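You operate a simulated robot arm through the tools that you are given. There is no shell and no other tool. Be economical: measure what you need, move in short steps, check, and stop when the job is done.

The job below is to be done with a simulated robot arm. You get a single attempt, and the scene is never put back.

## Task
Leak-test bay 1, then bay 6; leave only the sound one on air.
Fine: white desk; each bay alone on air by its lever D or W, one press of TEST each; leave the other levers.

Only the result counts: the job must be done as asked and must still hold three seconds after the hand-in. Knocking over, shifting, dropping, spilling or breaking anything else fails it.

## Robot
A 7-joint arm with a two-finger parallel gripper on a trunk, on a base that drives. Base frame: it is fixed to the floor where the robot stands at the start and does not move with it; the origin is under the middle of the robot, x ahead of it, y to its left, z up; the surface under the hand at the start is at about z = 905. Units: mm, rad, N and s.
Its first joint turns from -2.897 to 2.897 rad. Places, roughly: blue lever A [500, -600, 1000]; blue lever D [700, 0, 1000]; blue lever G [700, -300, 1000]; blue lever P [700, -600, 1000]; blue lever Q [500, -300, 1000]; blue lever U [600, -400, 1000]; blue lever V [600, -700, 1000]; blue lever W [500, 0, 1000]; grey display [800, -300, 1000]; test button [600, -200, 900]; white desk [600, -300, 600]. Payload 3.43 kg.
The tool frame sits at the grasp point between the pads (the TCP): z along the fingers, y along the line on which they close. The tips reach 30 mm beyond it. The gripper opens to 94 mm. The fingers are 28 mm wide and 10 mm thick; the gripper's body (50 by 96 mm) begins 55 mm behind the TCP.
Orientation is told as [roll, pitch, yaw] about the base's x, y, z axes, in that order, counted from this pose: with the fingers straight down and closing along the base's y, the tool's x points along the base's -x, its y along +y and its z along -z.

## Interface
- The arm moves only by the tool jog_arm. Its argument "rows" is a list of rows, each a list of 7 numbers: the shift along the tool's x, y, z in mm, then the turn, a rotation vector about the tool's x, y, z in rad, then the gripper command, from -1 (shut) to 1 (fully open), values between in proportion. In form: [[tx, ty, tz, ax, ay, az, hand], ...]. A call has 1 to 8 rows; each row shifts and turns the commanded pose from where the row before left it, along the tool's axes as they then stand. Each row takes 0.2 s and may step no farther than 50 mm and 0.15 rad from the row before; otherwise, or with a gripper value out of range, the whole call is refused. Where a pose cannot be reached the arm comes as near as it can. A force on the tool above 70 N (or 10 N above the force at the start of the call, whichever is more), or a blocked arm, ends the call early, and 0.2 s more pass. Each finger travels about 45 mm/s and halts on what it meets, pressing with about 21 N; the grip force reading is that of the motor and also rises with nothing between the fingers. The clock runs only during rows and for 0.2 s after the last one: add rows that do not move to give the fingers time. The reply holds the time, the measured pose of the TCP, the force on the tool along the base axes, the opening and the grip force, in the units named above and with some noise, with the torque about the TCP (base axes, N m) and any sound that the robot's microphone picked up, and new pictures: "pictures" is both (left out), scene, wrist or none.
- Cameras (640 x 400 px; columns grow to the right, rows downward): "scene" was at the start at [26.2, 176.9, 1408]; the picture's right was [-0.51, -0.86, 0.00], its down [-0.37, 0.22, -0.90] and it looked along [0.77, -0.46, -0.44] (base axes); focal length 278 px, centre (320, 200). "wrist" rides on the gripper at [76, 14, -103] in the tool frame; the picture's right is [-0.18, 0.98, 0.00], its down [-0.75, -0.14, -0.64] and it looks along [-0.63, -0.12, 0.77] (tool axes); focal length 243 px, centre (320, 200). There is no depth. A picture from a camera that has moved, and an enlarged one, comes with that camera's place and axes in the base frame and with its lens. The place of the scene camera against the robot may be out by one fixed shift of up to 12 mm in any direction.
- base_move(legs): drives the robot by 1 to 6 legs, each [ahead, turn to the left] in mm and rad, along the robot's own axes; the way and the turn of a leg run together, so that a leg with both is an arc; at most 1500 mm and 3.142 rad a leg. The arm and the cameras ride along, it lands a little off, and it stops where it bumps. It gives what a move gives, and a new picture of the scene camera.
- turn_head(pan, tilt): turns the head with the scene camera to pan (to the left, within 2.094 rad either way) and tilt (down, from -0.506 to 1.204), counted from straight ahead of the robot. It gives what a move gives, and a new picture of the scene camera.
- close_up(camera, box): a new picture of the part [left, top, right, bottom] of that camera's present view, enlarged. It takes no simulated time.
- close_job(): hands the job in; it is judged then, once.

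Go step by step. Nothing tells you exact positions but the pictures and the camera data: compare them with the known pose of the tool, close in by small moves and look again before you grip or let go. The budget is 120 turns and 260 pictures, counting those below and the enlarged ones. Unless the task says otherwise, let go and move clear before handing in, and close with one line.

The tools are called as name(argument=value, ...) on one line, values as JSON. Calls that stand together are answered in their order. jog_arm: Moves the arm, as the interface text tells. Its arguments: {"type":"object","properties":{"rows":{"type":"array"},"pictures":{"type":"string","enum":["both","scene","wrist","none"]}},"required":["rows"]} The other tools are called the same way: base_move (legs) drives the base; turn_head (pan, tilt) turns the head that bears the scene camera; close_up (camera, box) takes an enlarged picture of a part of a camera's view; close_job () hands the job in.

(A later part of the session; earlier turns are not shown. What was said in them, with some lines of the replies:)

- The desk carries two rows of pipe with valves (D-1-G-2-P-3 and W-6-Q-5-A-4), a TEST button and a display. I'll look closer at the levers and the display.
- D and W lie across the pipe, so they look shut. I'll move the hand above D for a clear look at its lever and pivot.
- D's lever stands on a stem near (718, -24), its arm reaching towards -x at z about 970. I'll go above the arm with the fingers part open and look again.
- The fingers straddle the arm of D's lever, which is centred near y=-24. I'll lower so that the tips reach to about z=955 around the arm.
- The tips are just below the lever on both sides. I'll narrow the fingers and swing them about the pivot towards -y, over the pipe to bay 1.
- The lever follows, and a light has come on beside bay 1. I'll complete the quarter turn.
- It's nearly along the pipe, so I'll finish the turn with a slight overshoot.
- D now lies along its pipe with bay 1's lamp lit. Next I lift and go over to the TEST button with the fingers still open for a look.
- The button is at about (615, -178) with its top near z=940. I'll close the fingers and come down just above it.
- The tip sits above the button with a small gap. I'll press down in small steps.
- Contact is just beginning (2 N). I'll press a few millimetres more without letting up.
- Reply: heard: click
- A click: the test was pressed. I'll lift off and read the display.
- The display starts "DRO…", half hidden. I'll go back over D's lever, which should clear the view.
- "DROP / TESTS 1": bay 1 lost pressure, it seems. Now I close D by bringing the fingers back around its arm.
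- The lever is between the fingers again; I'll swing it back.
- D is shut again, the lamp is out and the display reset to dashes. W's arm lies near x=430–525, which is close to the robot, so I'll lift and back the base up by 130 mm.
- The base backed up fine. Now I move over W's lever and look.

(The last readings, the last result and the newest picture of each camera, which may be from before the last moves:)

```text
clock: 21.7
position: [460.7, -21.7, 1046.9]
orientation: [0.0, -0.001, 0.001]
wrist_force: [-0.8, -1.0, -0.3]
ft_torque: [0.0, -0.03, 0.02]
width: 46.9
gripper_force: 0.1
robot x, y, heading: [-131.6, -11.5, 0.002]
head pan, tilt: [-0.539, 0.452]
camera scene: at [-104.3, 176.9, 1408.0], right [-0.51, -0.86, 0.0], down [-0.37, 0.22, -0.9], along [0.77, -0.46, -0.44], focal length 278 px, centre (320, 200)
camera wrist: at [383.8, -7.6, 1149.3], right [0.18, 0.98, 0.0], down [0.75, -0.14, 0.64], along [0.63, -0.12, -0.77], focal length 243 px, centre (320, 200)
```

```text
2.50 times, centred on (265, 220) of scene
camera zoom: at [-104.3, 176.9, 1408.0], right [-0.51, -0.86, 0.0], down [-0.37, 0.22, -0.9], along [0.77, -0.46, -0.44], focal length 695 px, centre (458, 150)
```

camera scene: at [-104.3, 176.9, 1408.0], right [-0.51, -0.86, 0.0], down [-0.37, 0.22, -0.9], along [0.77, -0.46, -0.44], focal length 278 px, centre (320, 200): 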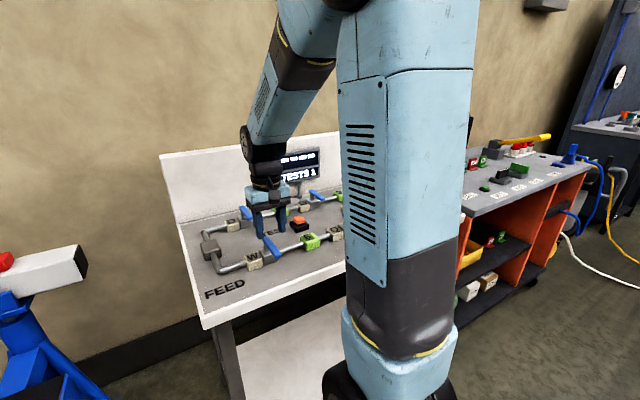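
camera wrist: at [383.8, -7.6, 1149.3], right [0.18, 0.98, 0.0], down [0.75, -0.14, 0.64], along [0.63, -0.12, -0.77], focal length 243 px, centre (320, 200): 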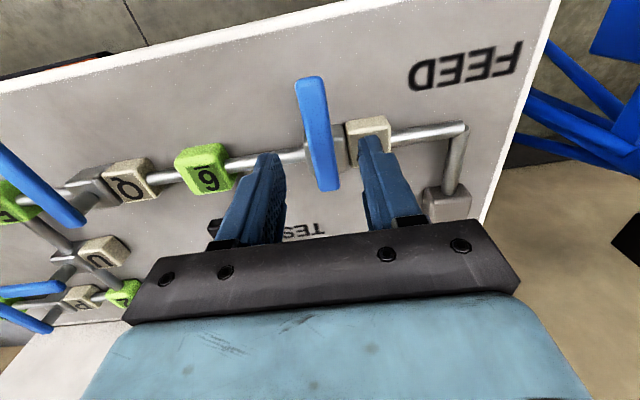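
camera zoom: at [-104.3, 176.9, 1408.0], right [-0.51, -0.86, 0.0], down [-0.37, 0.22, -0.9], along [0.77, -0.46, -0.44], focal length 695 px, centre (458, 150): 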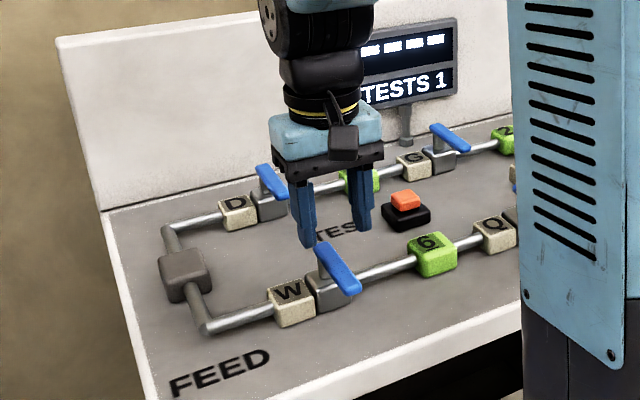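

W's arm spans about x=424–520 at y≈-25, the same shape as D's. I'll lower around it at x≈449.

jog_arm(rows=[[12, -2, 20, 0, 0, 0, 0], [0, 0, 21, 0, 0, 0, 0], [0, 0, 20, 0, 0, 0, 0], [0, 0, 0, 0, 0, 0, 0]])

close_up(camera="scene", box=[210, 180, 310, 280])

```text
clock: 22.7
position: [448.7, -25.1, 986.6]
orientation: [0.001, -0.001, -0.001]
wrist_force: [0.6, -0.1, 0.2]
ft_torque: [-0.01, -0.02, 0.0]
width: 47.0
gripper_force: 0.1
robot x, y, heading: [-130.8, -12.5, -0.0]
head pan, tilt: [-0.539, 0.452]
camera scene: at [-104.1, 176.9, 1408.0], right [-0.51, -0.86, 0.0], down [-0.38, 0.22, -0.9], along [0.77, -0.46, -0.44], focal length 278 px, centre (320, 200)
camera wrist: at [373.4, -10.3, 1088.9], right [0.18, 0.98, 0.0], down [0.75, -0.14, 0.64], along [0.63, -0.12, -0.77], focal length 243 px, centre (320, 200)
```

scene: 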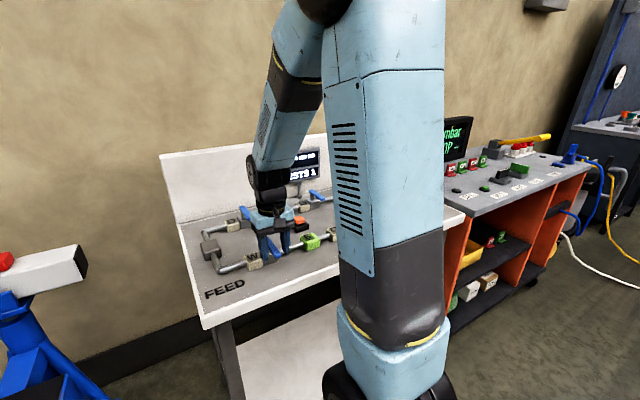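
wrist: 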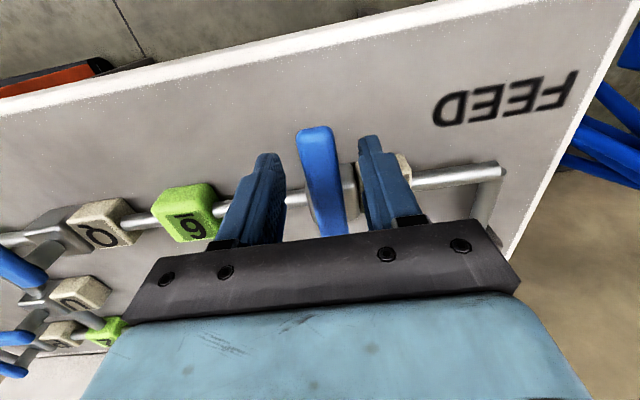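

```text
4.00 times, centred on (260, 230) of scene
camera zoom: at [-104.1, 176.9, 1408.0], right [-0.51, -0.86, 0.0], down [-0.38, 0.22, -0.9], along [0.77, -0.46, -0.44], focal length 1112 px, centre (560, 80)
```

zoom: 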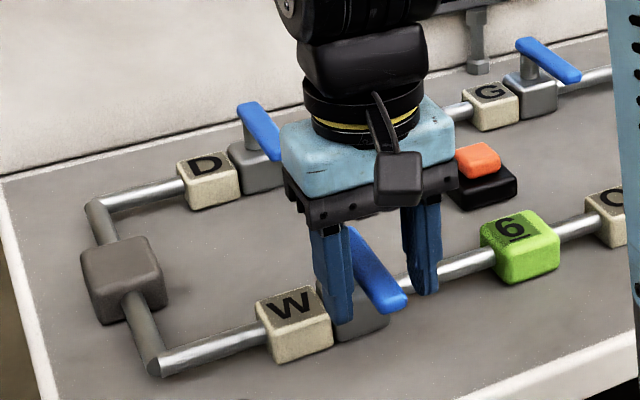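

The picture matches the start on D. I'll narrow and swing the same way.

jog_arm(rows=[[0, 0, 0, 0, 0, 0, -0.4], [0, 0, 0, 0, 0, 0, -0.4], [-0.36, -6, 0, 0, 0, -0.121, -0.4], [-0.36, -6, 0, 0, 0, -0.121, -0.4], [-0.36, -6, 0, 0, 0, -0.121, -0.4], [-0.36, -6, 0, 0, 0, -0.121, -0.4]])

close_up(camera="scene", box=[210, 180, 310, 280])

```text
clock: 24.1
position: [455.7, -47.1, 986.3]
orientation: [0.0, 0.001, 0.486]
wrist_force: [1.2, -0.3, 0.6]
ft_torque: [-0.03, 0.04, 0.01]
width: 28.3
gripper_force: 0.2
robot x, y, heading: [-134.1, -14.1, -0.002]
head pan, tilt: [-0.539, 0.452]
camera scene: at [-104.0, 177.0, 1408.0], right [-0.51, -0.86, 0.0], down [-0.38, 0.22, -0.9], along [0.77, -0.46, -0.44], focal length 278 px, centre (320, 200)
camera wrist: at [381.0, -70.6, 1089.2], right [-0.3, 0.96, 0.0], down [0.73, 0.23, 0.64], along [0.61, 0.19, -0.77], focal length 243 px, centre (320, 200)
```

scene: 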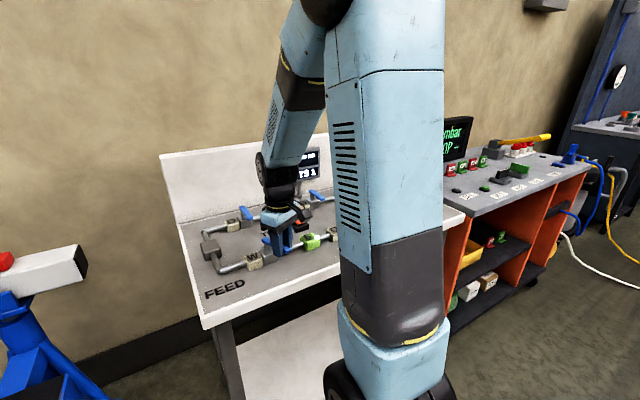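
wrist: 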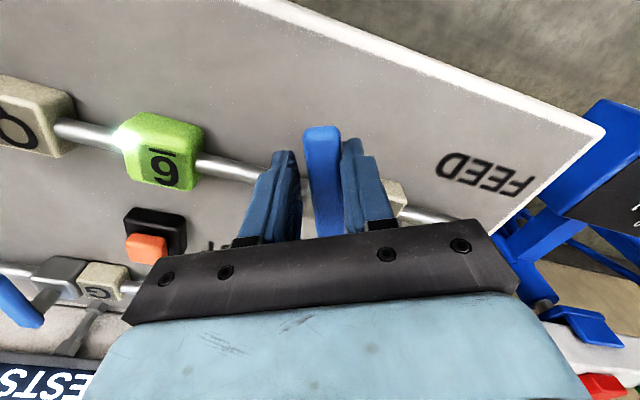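

```text
4.00 times, centred on (260, 230) of scene
camera zoom: at [-104.0, 177.0, 1408.0], right [-0.51, -0.86, 0.0], down [-0.38, 0.22, -0.9], along [0.77, -0.46, -0.44], focal length 1112 px, centre (560, 80)
```

zoom: 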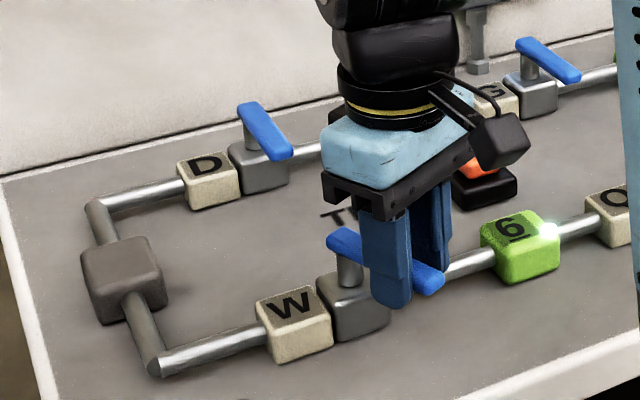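

Bay 6's lamp is lit and the lever follows. I'll complete the turn.

jog_arm(rows=[[-0.36, -6, 0, 0, 0, -0.121, -0.4], [-0.36, -6, 0, 0, 0, -0.121, -0.4], [-0.36, -6, 0, 0, 0, -0.121, -0.4], [-0.36, -6, 0, 0, 0, -0.121, -0.4], [-0.36, -6, 0, 0, 0, -0.121, -0.4]], pictures="none")

jog_arm(rows=[[-0.36, -6, 0, 0, 0, -0.121, -0.4], [-0.36, -6, 0, 0, 0, -0.121, -0.4], [-0.36, -6, 0, 0, 0, -0.121, -0.4], [-0.36, -6, 0, 0, 0, -0.118, -0.4], [0, -3, 0, 0, 0, 0, -0.4], [0, 0, 0, 0, 0, 0, -0.4]])

close_up(camera="scene", box=[210, 180, 310, 280])

```text
clock: 25.3
position: [476.5, -68.6, 986.2]
orientation: [0.0, 0.0, 1.092]
wrist_force: [0.6, 0.0, 0.1]
ft_torque: [0.01, 0.02, 0.01]
width: 28.0
gripper_force: 0.1
robot x, y, heading: [-125.5, -11.8, 0.003]
head pan, tilt: [-0.539, 0.452]
```

```text
clock: 26.7
position: [502.5, -74.5, 986.7]
orientation: [0.001, 0.0, 1.571]
wrist_force: [-0.9, 0.4, -0.2]
ft_torque: [0.0, 0.0, 0.0]
width: 28.6
gripper_force: 0.0
robot x, y, heading: [-128.3, -14.0, -0.001]
head pan, tilt: [-0.539, 0.452]
camera scene: at [-104.0, 176.9, 1408.0], right [-0.51, -0.86, 0.0], down [-0.38, 0.22, -0.9], along [0.77, -0.46, -0.44], focal length 278 px, centre (320, 200)
camera wrist: at [488.4, -150.1, 1089.3], right [-0.98, 0.18, 0.0], down [0.14, 0.75, 0.64], along [0.12, 0.63, -0.77], focal length 243 px, centre (320, 200)
```

scene: 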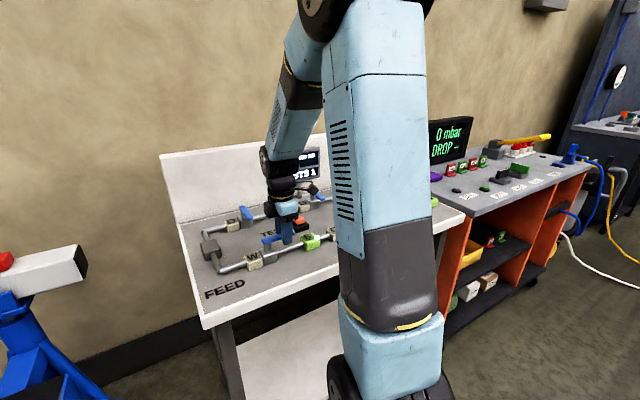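
wrist: 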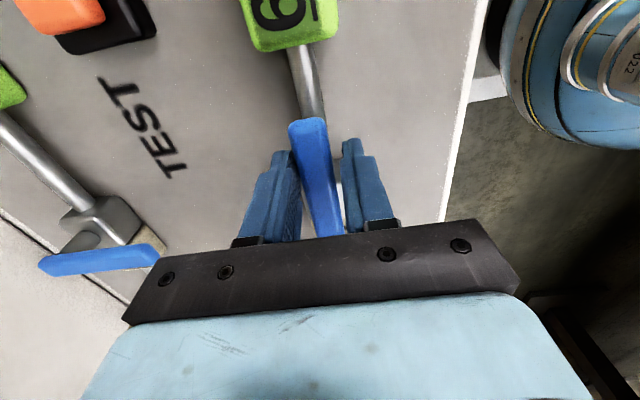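

```text
4.00 times, centred on (260, 230) of scene
camera zoom: at [-104.0, 176.9, 1408.0], right [-0.51, -0.86, 0.0], down [-0.38, 0.22, -0.9], along [0.77, -0.46, -0.44], focal length 1112 px, centre (560, 80)
```

zoom: 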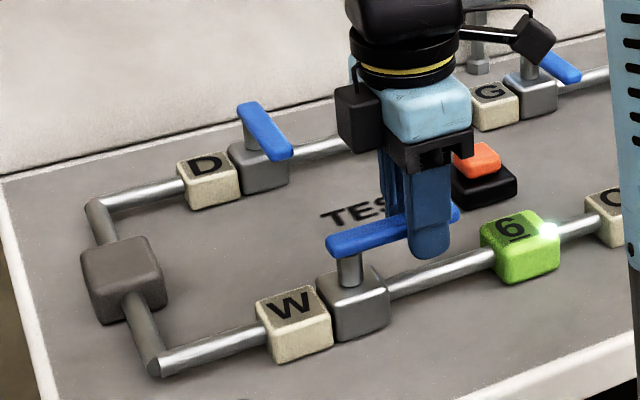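

W is open with bay 6 lit alone. Now I lift and go back over the TEST button.

jog_arm(rows=[[0, 0, -40, 0, 0, 0, -0.2], [0, 0, -40, 0, 0, 0, -0.2], [35, -37, 0, 0, 0, 0, -0.6], [35, -37, 0, 0, 0, 0, -1], [35, -37, 0, 0, 0, 0, -1], [0, 0, 40, 0, 0, 0, -1], [0, 0, 35, 0, 0, 0, -1], [0, 0, 0, 0, 0, 0, -1]])

close_up(camera="scene", box=[210, 140, 350, 260])

```text
refused: row 3 steps farther than a row can; nothing moved
```

```text
3.33 times, centred on (280, 200) of scene
camera zoom: at [-104.0, 176.9, 1408.0], right [-0.51, -0.86, 0.0], down [-0.38, 0.22, -0.9], along [0.77, -0.46, -0.44], focal length 927 px, centre (453, 200)
```

zoom: 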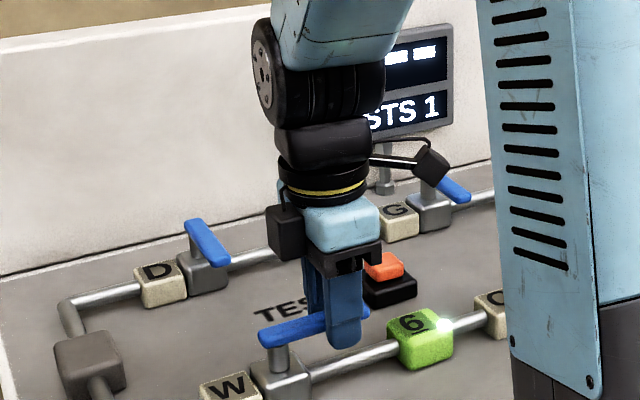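

The steps were too long and nothing moved, so I'll repeat it with shorter ones.

jog_arm(rows=[[0, 0, -45, 0, 0, 0, -0.2], [0, 0, -40, 0, 0, 0, -0.2], [26.3, -28, 0, 0, 0, 0, -0.6], [26.3, -28, 0, 0, 0, 0, -1], [26.3, -28, 0, 0, 0, 0, -1], [26.3, -28, 0, 0, 0, 0, -1], [0, 0, 40, 0, 0, 0, -1], [0, 0, 40, 0, 0, 0, -1]])

close_up(camera="scene", box=[210, 140, 350, 260])

```text
clock: 28.5
position: [613.1, -180.6, 991.8]
orientation: [0.0, -0.001, 1.568]
wrist_force: [0.2, 0.3, 1.2]
ft_torque: [0.0, -0.07, 0.0]
width: 0.2
gripper_force: 20.7
robot x, y, heading: [-130.0, -13.3, -0.003]
head pan, tilt: [-0.539, 0.452]
camera scene: at [-104.1, 177.1, 1408.0], right [-0.51, -0.86, 0.0], down [-0.37, 0.22, -0.9], along [0.77, -0.46, -0.44], focal length 278 px, centre (320, 200)
camera wrist: at [599.3, -256.1, 1094.0], right [-0.98, 0.19, 0.0], down [0.14, 0.75, 0.64], along [0.12, 0.63, -0.77], focal length 243 px, centre (320, 200)
```

scene: 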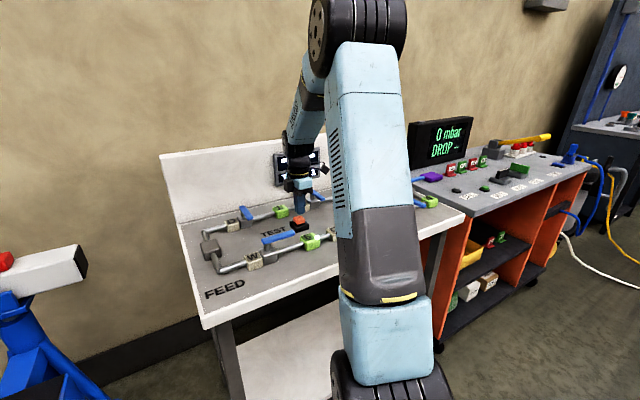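
wrist: 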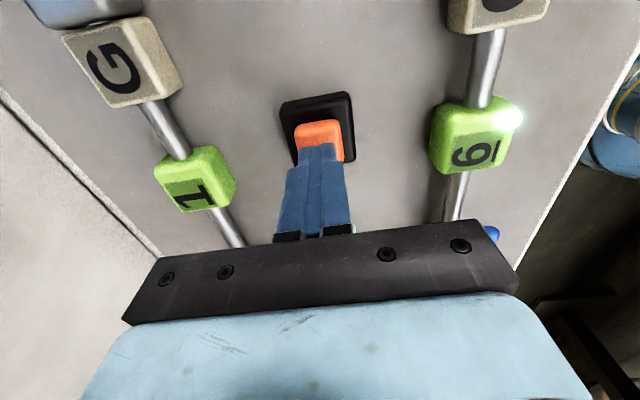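

```text
3.33 times, centred on (280, 200) of scene
camera zoom: at [-104.1, 177.1, 1408.0], right [-0.51, -0.86, 0.0], down [-0.37, 0.22, -0.9], along [0.77, -0.46, -0.44], focal length 927 px, centre (453, 200)
```

zoom: 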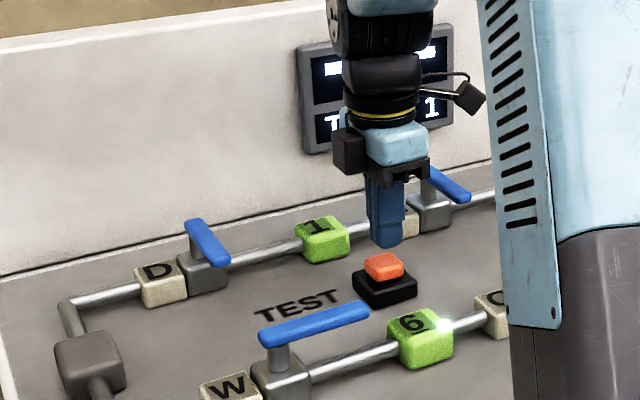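

The tip is above the button exactly as before, so I'll press steadily down to the same depth.

jog_arm(rows=[[0, 0, 6, 0, 0, 0, -1], [0, 0, 6, 0, 0, 0, -1], [0, 0, 4, 0, 0, 0, -1], [0, 0, 3, 0, 0, 0, -1]], pictures="none")

```text
clock: 29.5
position: [613.9, -180.3, 972.6]
orientation: [-0.002, -0.001, 1.568]
wrist_force: [-0.4, 0.3, 1.3]
ft_torque: [0.01, -0.02, 0.0]
width: 0.0
gripper_force: 20.9
robot x, y, heading: [-131.4, -13.4, 0.002]
head pan, tilt: [-0.539, 0.452]
```

No click yet, only first contact. I'll press on.

jog_arm(rows=[[0, 0, 3, 0, 0, 0, -1], [0, 0, 3, 0, 0, 0, -1]], pictures="none")

```text
clock: 30.1
position: [614.0, -179.4, 967.8]
orientation: [-0.003, -0.001, 1.569]
wrist_force: [-2.2, 2.8, 12.0]
ft_torque: [0.05, 0.07, 0.08]
width: 0.0
gripper_force: 21.2
robot x, y, heading: [-127.8, -15.5, 0.0]
head pan, tilt: [-0.539, 0.452]
heard: click
```

Clicked. I'll lift and move back towards W to uncover the display.

jog_arm(rows=[[0, 0, -35, 0, 0, 0, -1], [0, 0, -45, 0, 0, 0, -1], [-26.3, 28, 0, 0, 0, 0, -1], [-26.3, 28, 0, 0, 0, 0, -0.5], [-26.3, 28, 0, 0, 0, 0, -0.2], [-26.3, 28, 0, 0, 0, 0, -0.2]])

close_up(camera="scene", box=[210, 140, 350, 260])

```text
clock: 31.5
position: [502.3, -74.5, 1046.7]
orientation: [0.0, 0.0, 1.569]
wrist_force: [-0.3, -0.4, 0.4]
ft_torque: [0.01, -0.01, 0.02]
width: 37.6
gripper_force: 0.1
robot x, y, heading: [-129.9, -12.7, 0.001]
head pan, tilt: [-0.539, 0.452]
camera scene: at [-103.5, 176.7, 1408.1], right [-0.51, -0.86, 0.0], down [-0.38, 0.22, -0.9], along [0.77, -0.46, -0.44], focal length 278 px, centre (320, 200)
camera wrist: at [488.4, -149.6, 1148.3], right [-0.98, 0.19, 0.0], down [0.14, 0.75, 0.64], along [0.12, 0.63, -0.77], focal length 243 px, centre (320, 200)
```

scene: 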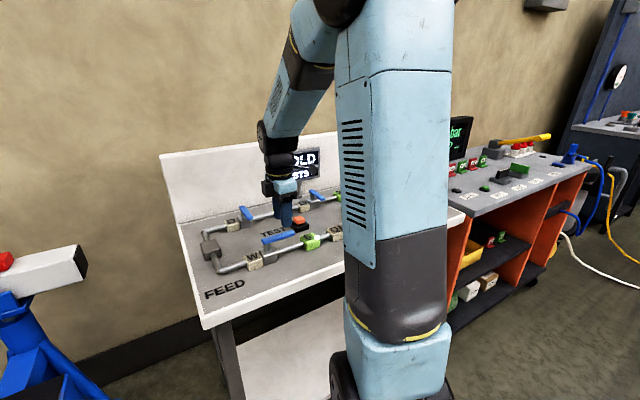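
wrist: 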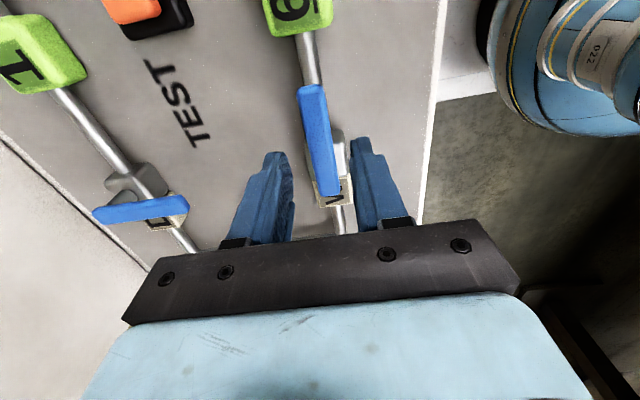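

```text
3.33 times, centred on (280, 200) of scene
camera zoom: at [-103.5, 176.7, 1408.1], right [-0.51, -0.86, 0.0], down [-0.38, 0.22, -0.9], along [0.77, -0.46, -0.44], focal length 927 px, centre (453, 200)
```

zoom: 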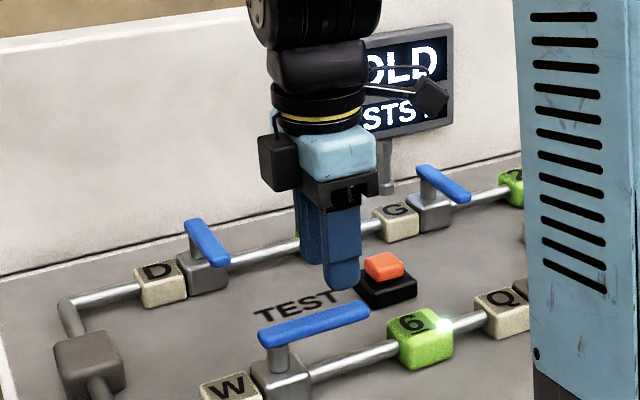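

"HOLD": bay 6 is sound, and it is already the only bay on air. I'll raise the hand clear and check the final state.

jog_arm(rows=[[0, 0, -45, 0, 0, 0, -0.2], [0, 0, -45, 0, 0, 0, -0.2], [-40, 0, -20, 0, 0, 0, -0.2], [-40, 0, -20, 0, 0, 0, -0.2], [0, 0, -40, 0, 0, 0, -0.2]], pictures="scene")

close_up(camera="scene", box=[190, 130, 350, 280])

```text
clock: 32.7
position: [502.9, 7.0, 1218.1]
orientation: [0.003, 0.0, 1.568]
wrist_force: [0.2, 0.1, -0.5]
ft_torque: [0.05, 0.02, 0.01]
width: 37.5
gripper_force: 0.0
robot x, y, heading: [-128.7, -9.2, -0.006]
head pan, tilt: [-0.539, 0.452]
camera scene: at [-103.8, 176.8, 1408.0], right [-0.51, -0.86, 0.0], down [-0.38, 0.22, -0.9], along [0.77, -0.46, -0.44], focal length 278 px, centre (320, 200)
```

scene: 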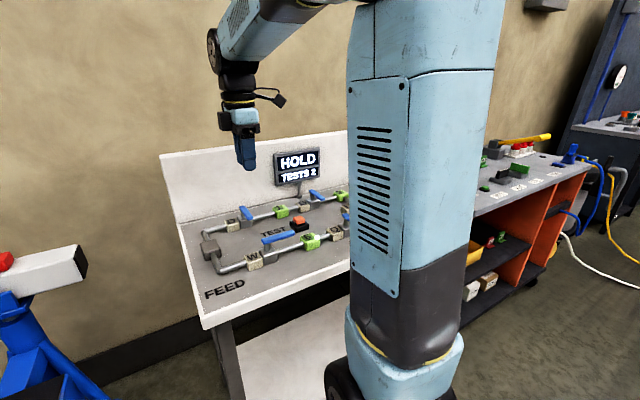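

```text
2.67 times, centred on (270, 205) of scene
camera zoom: at [-103.8, 176.8, 1408.0], right [-0.51, -0.86, 0.0], down [-0.38, 0.22, -0.9], along [0.77, -0.46, -0.44], focal length 742 px, centre (453, 187)
```

zoom: 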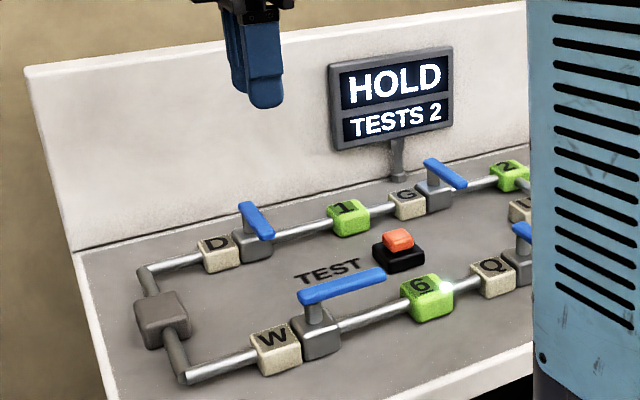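

The display reads HOLD and TESTS 2, only bay 6 is on air, D is shut and the hand is clear. I'm handing in.

close_job()

```text
The job is handed in.
```

Bay 1 leaks (the display read DROP) and bay 6 is sound (HOLD). Each got one press of TEST, bay 6 alone is left on air through W, D is shut again, and I did not touch the other levers.
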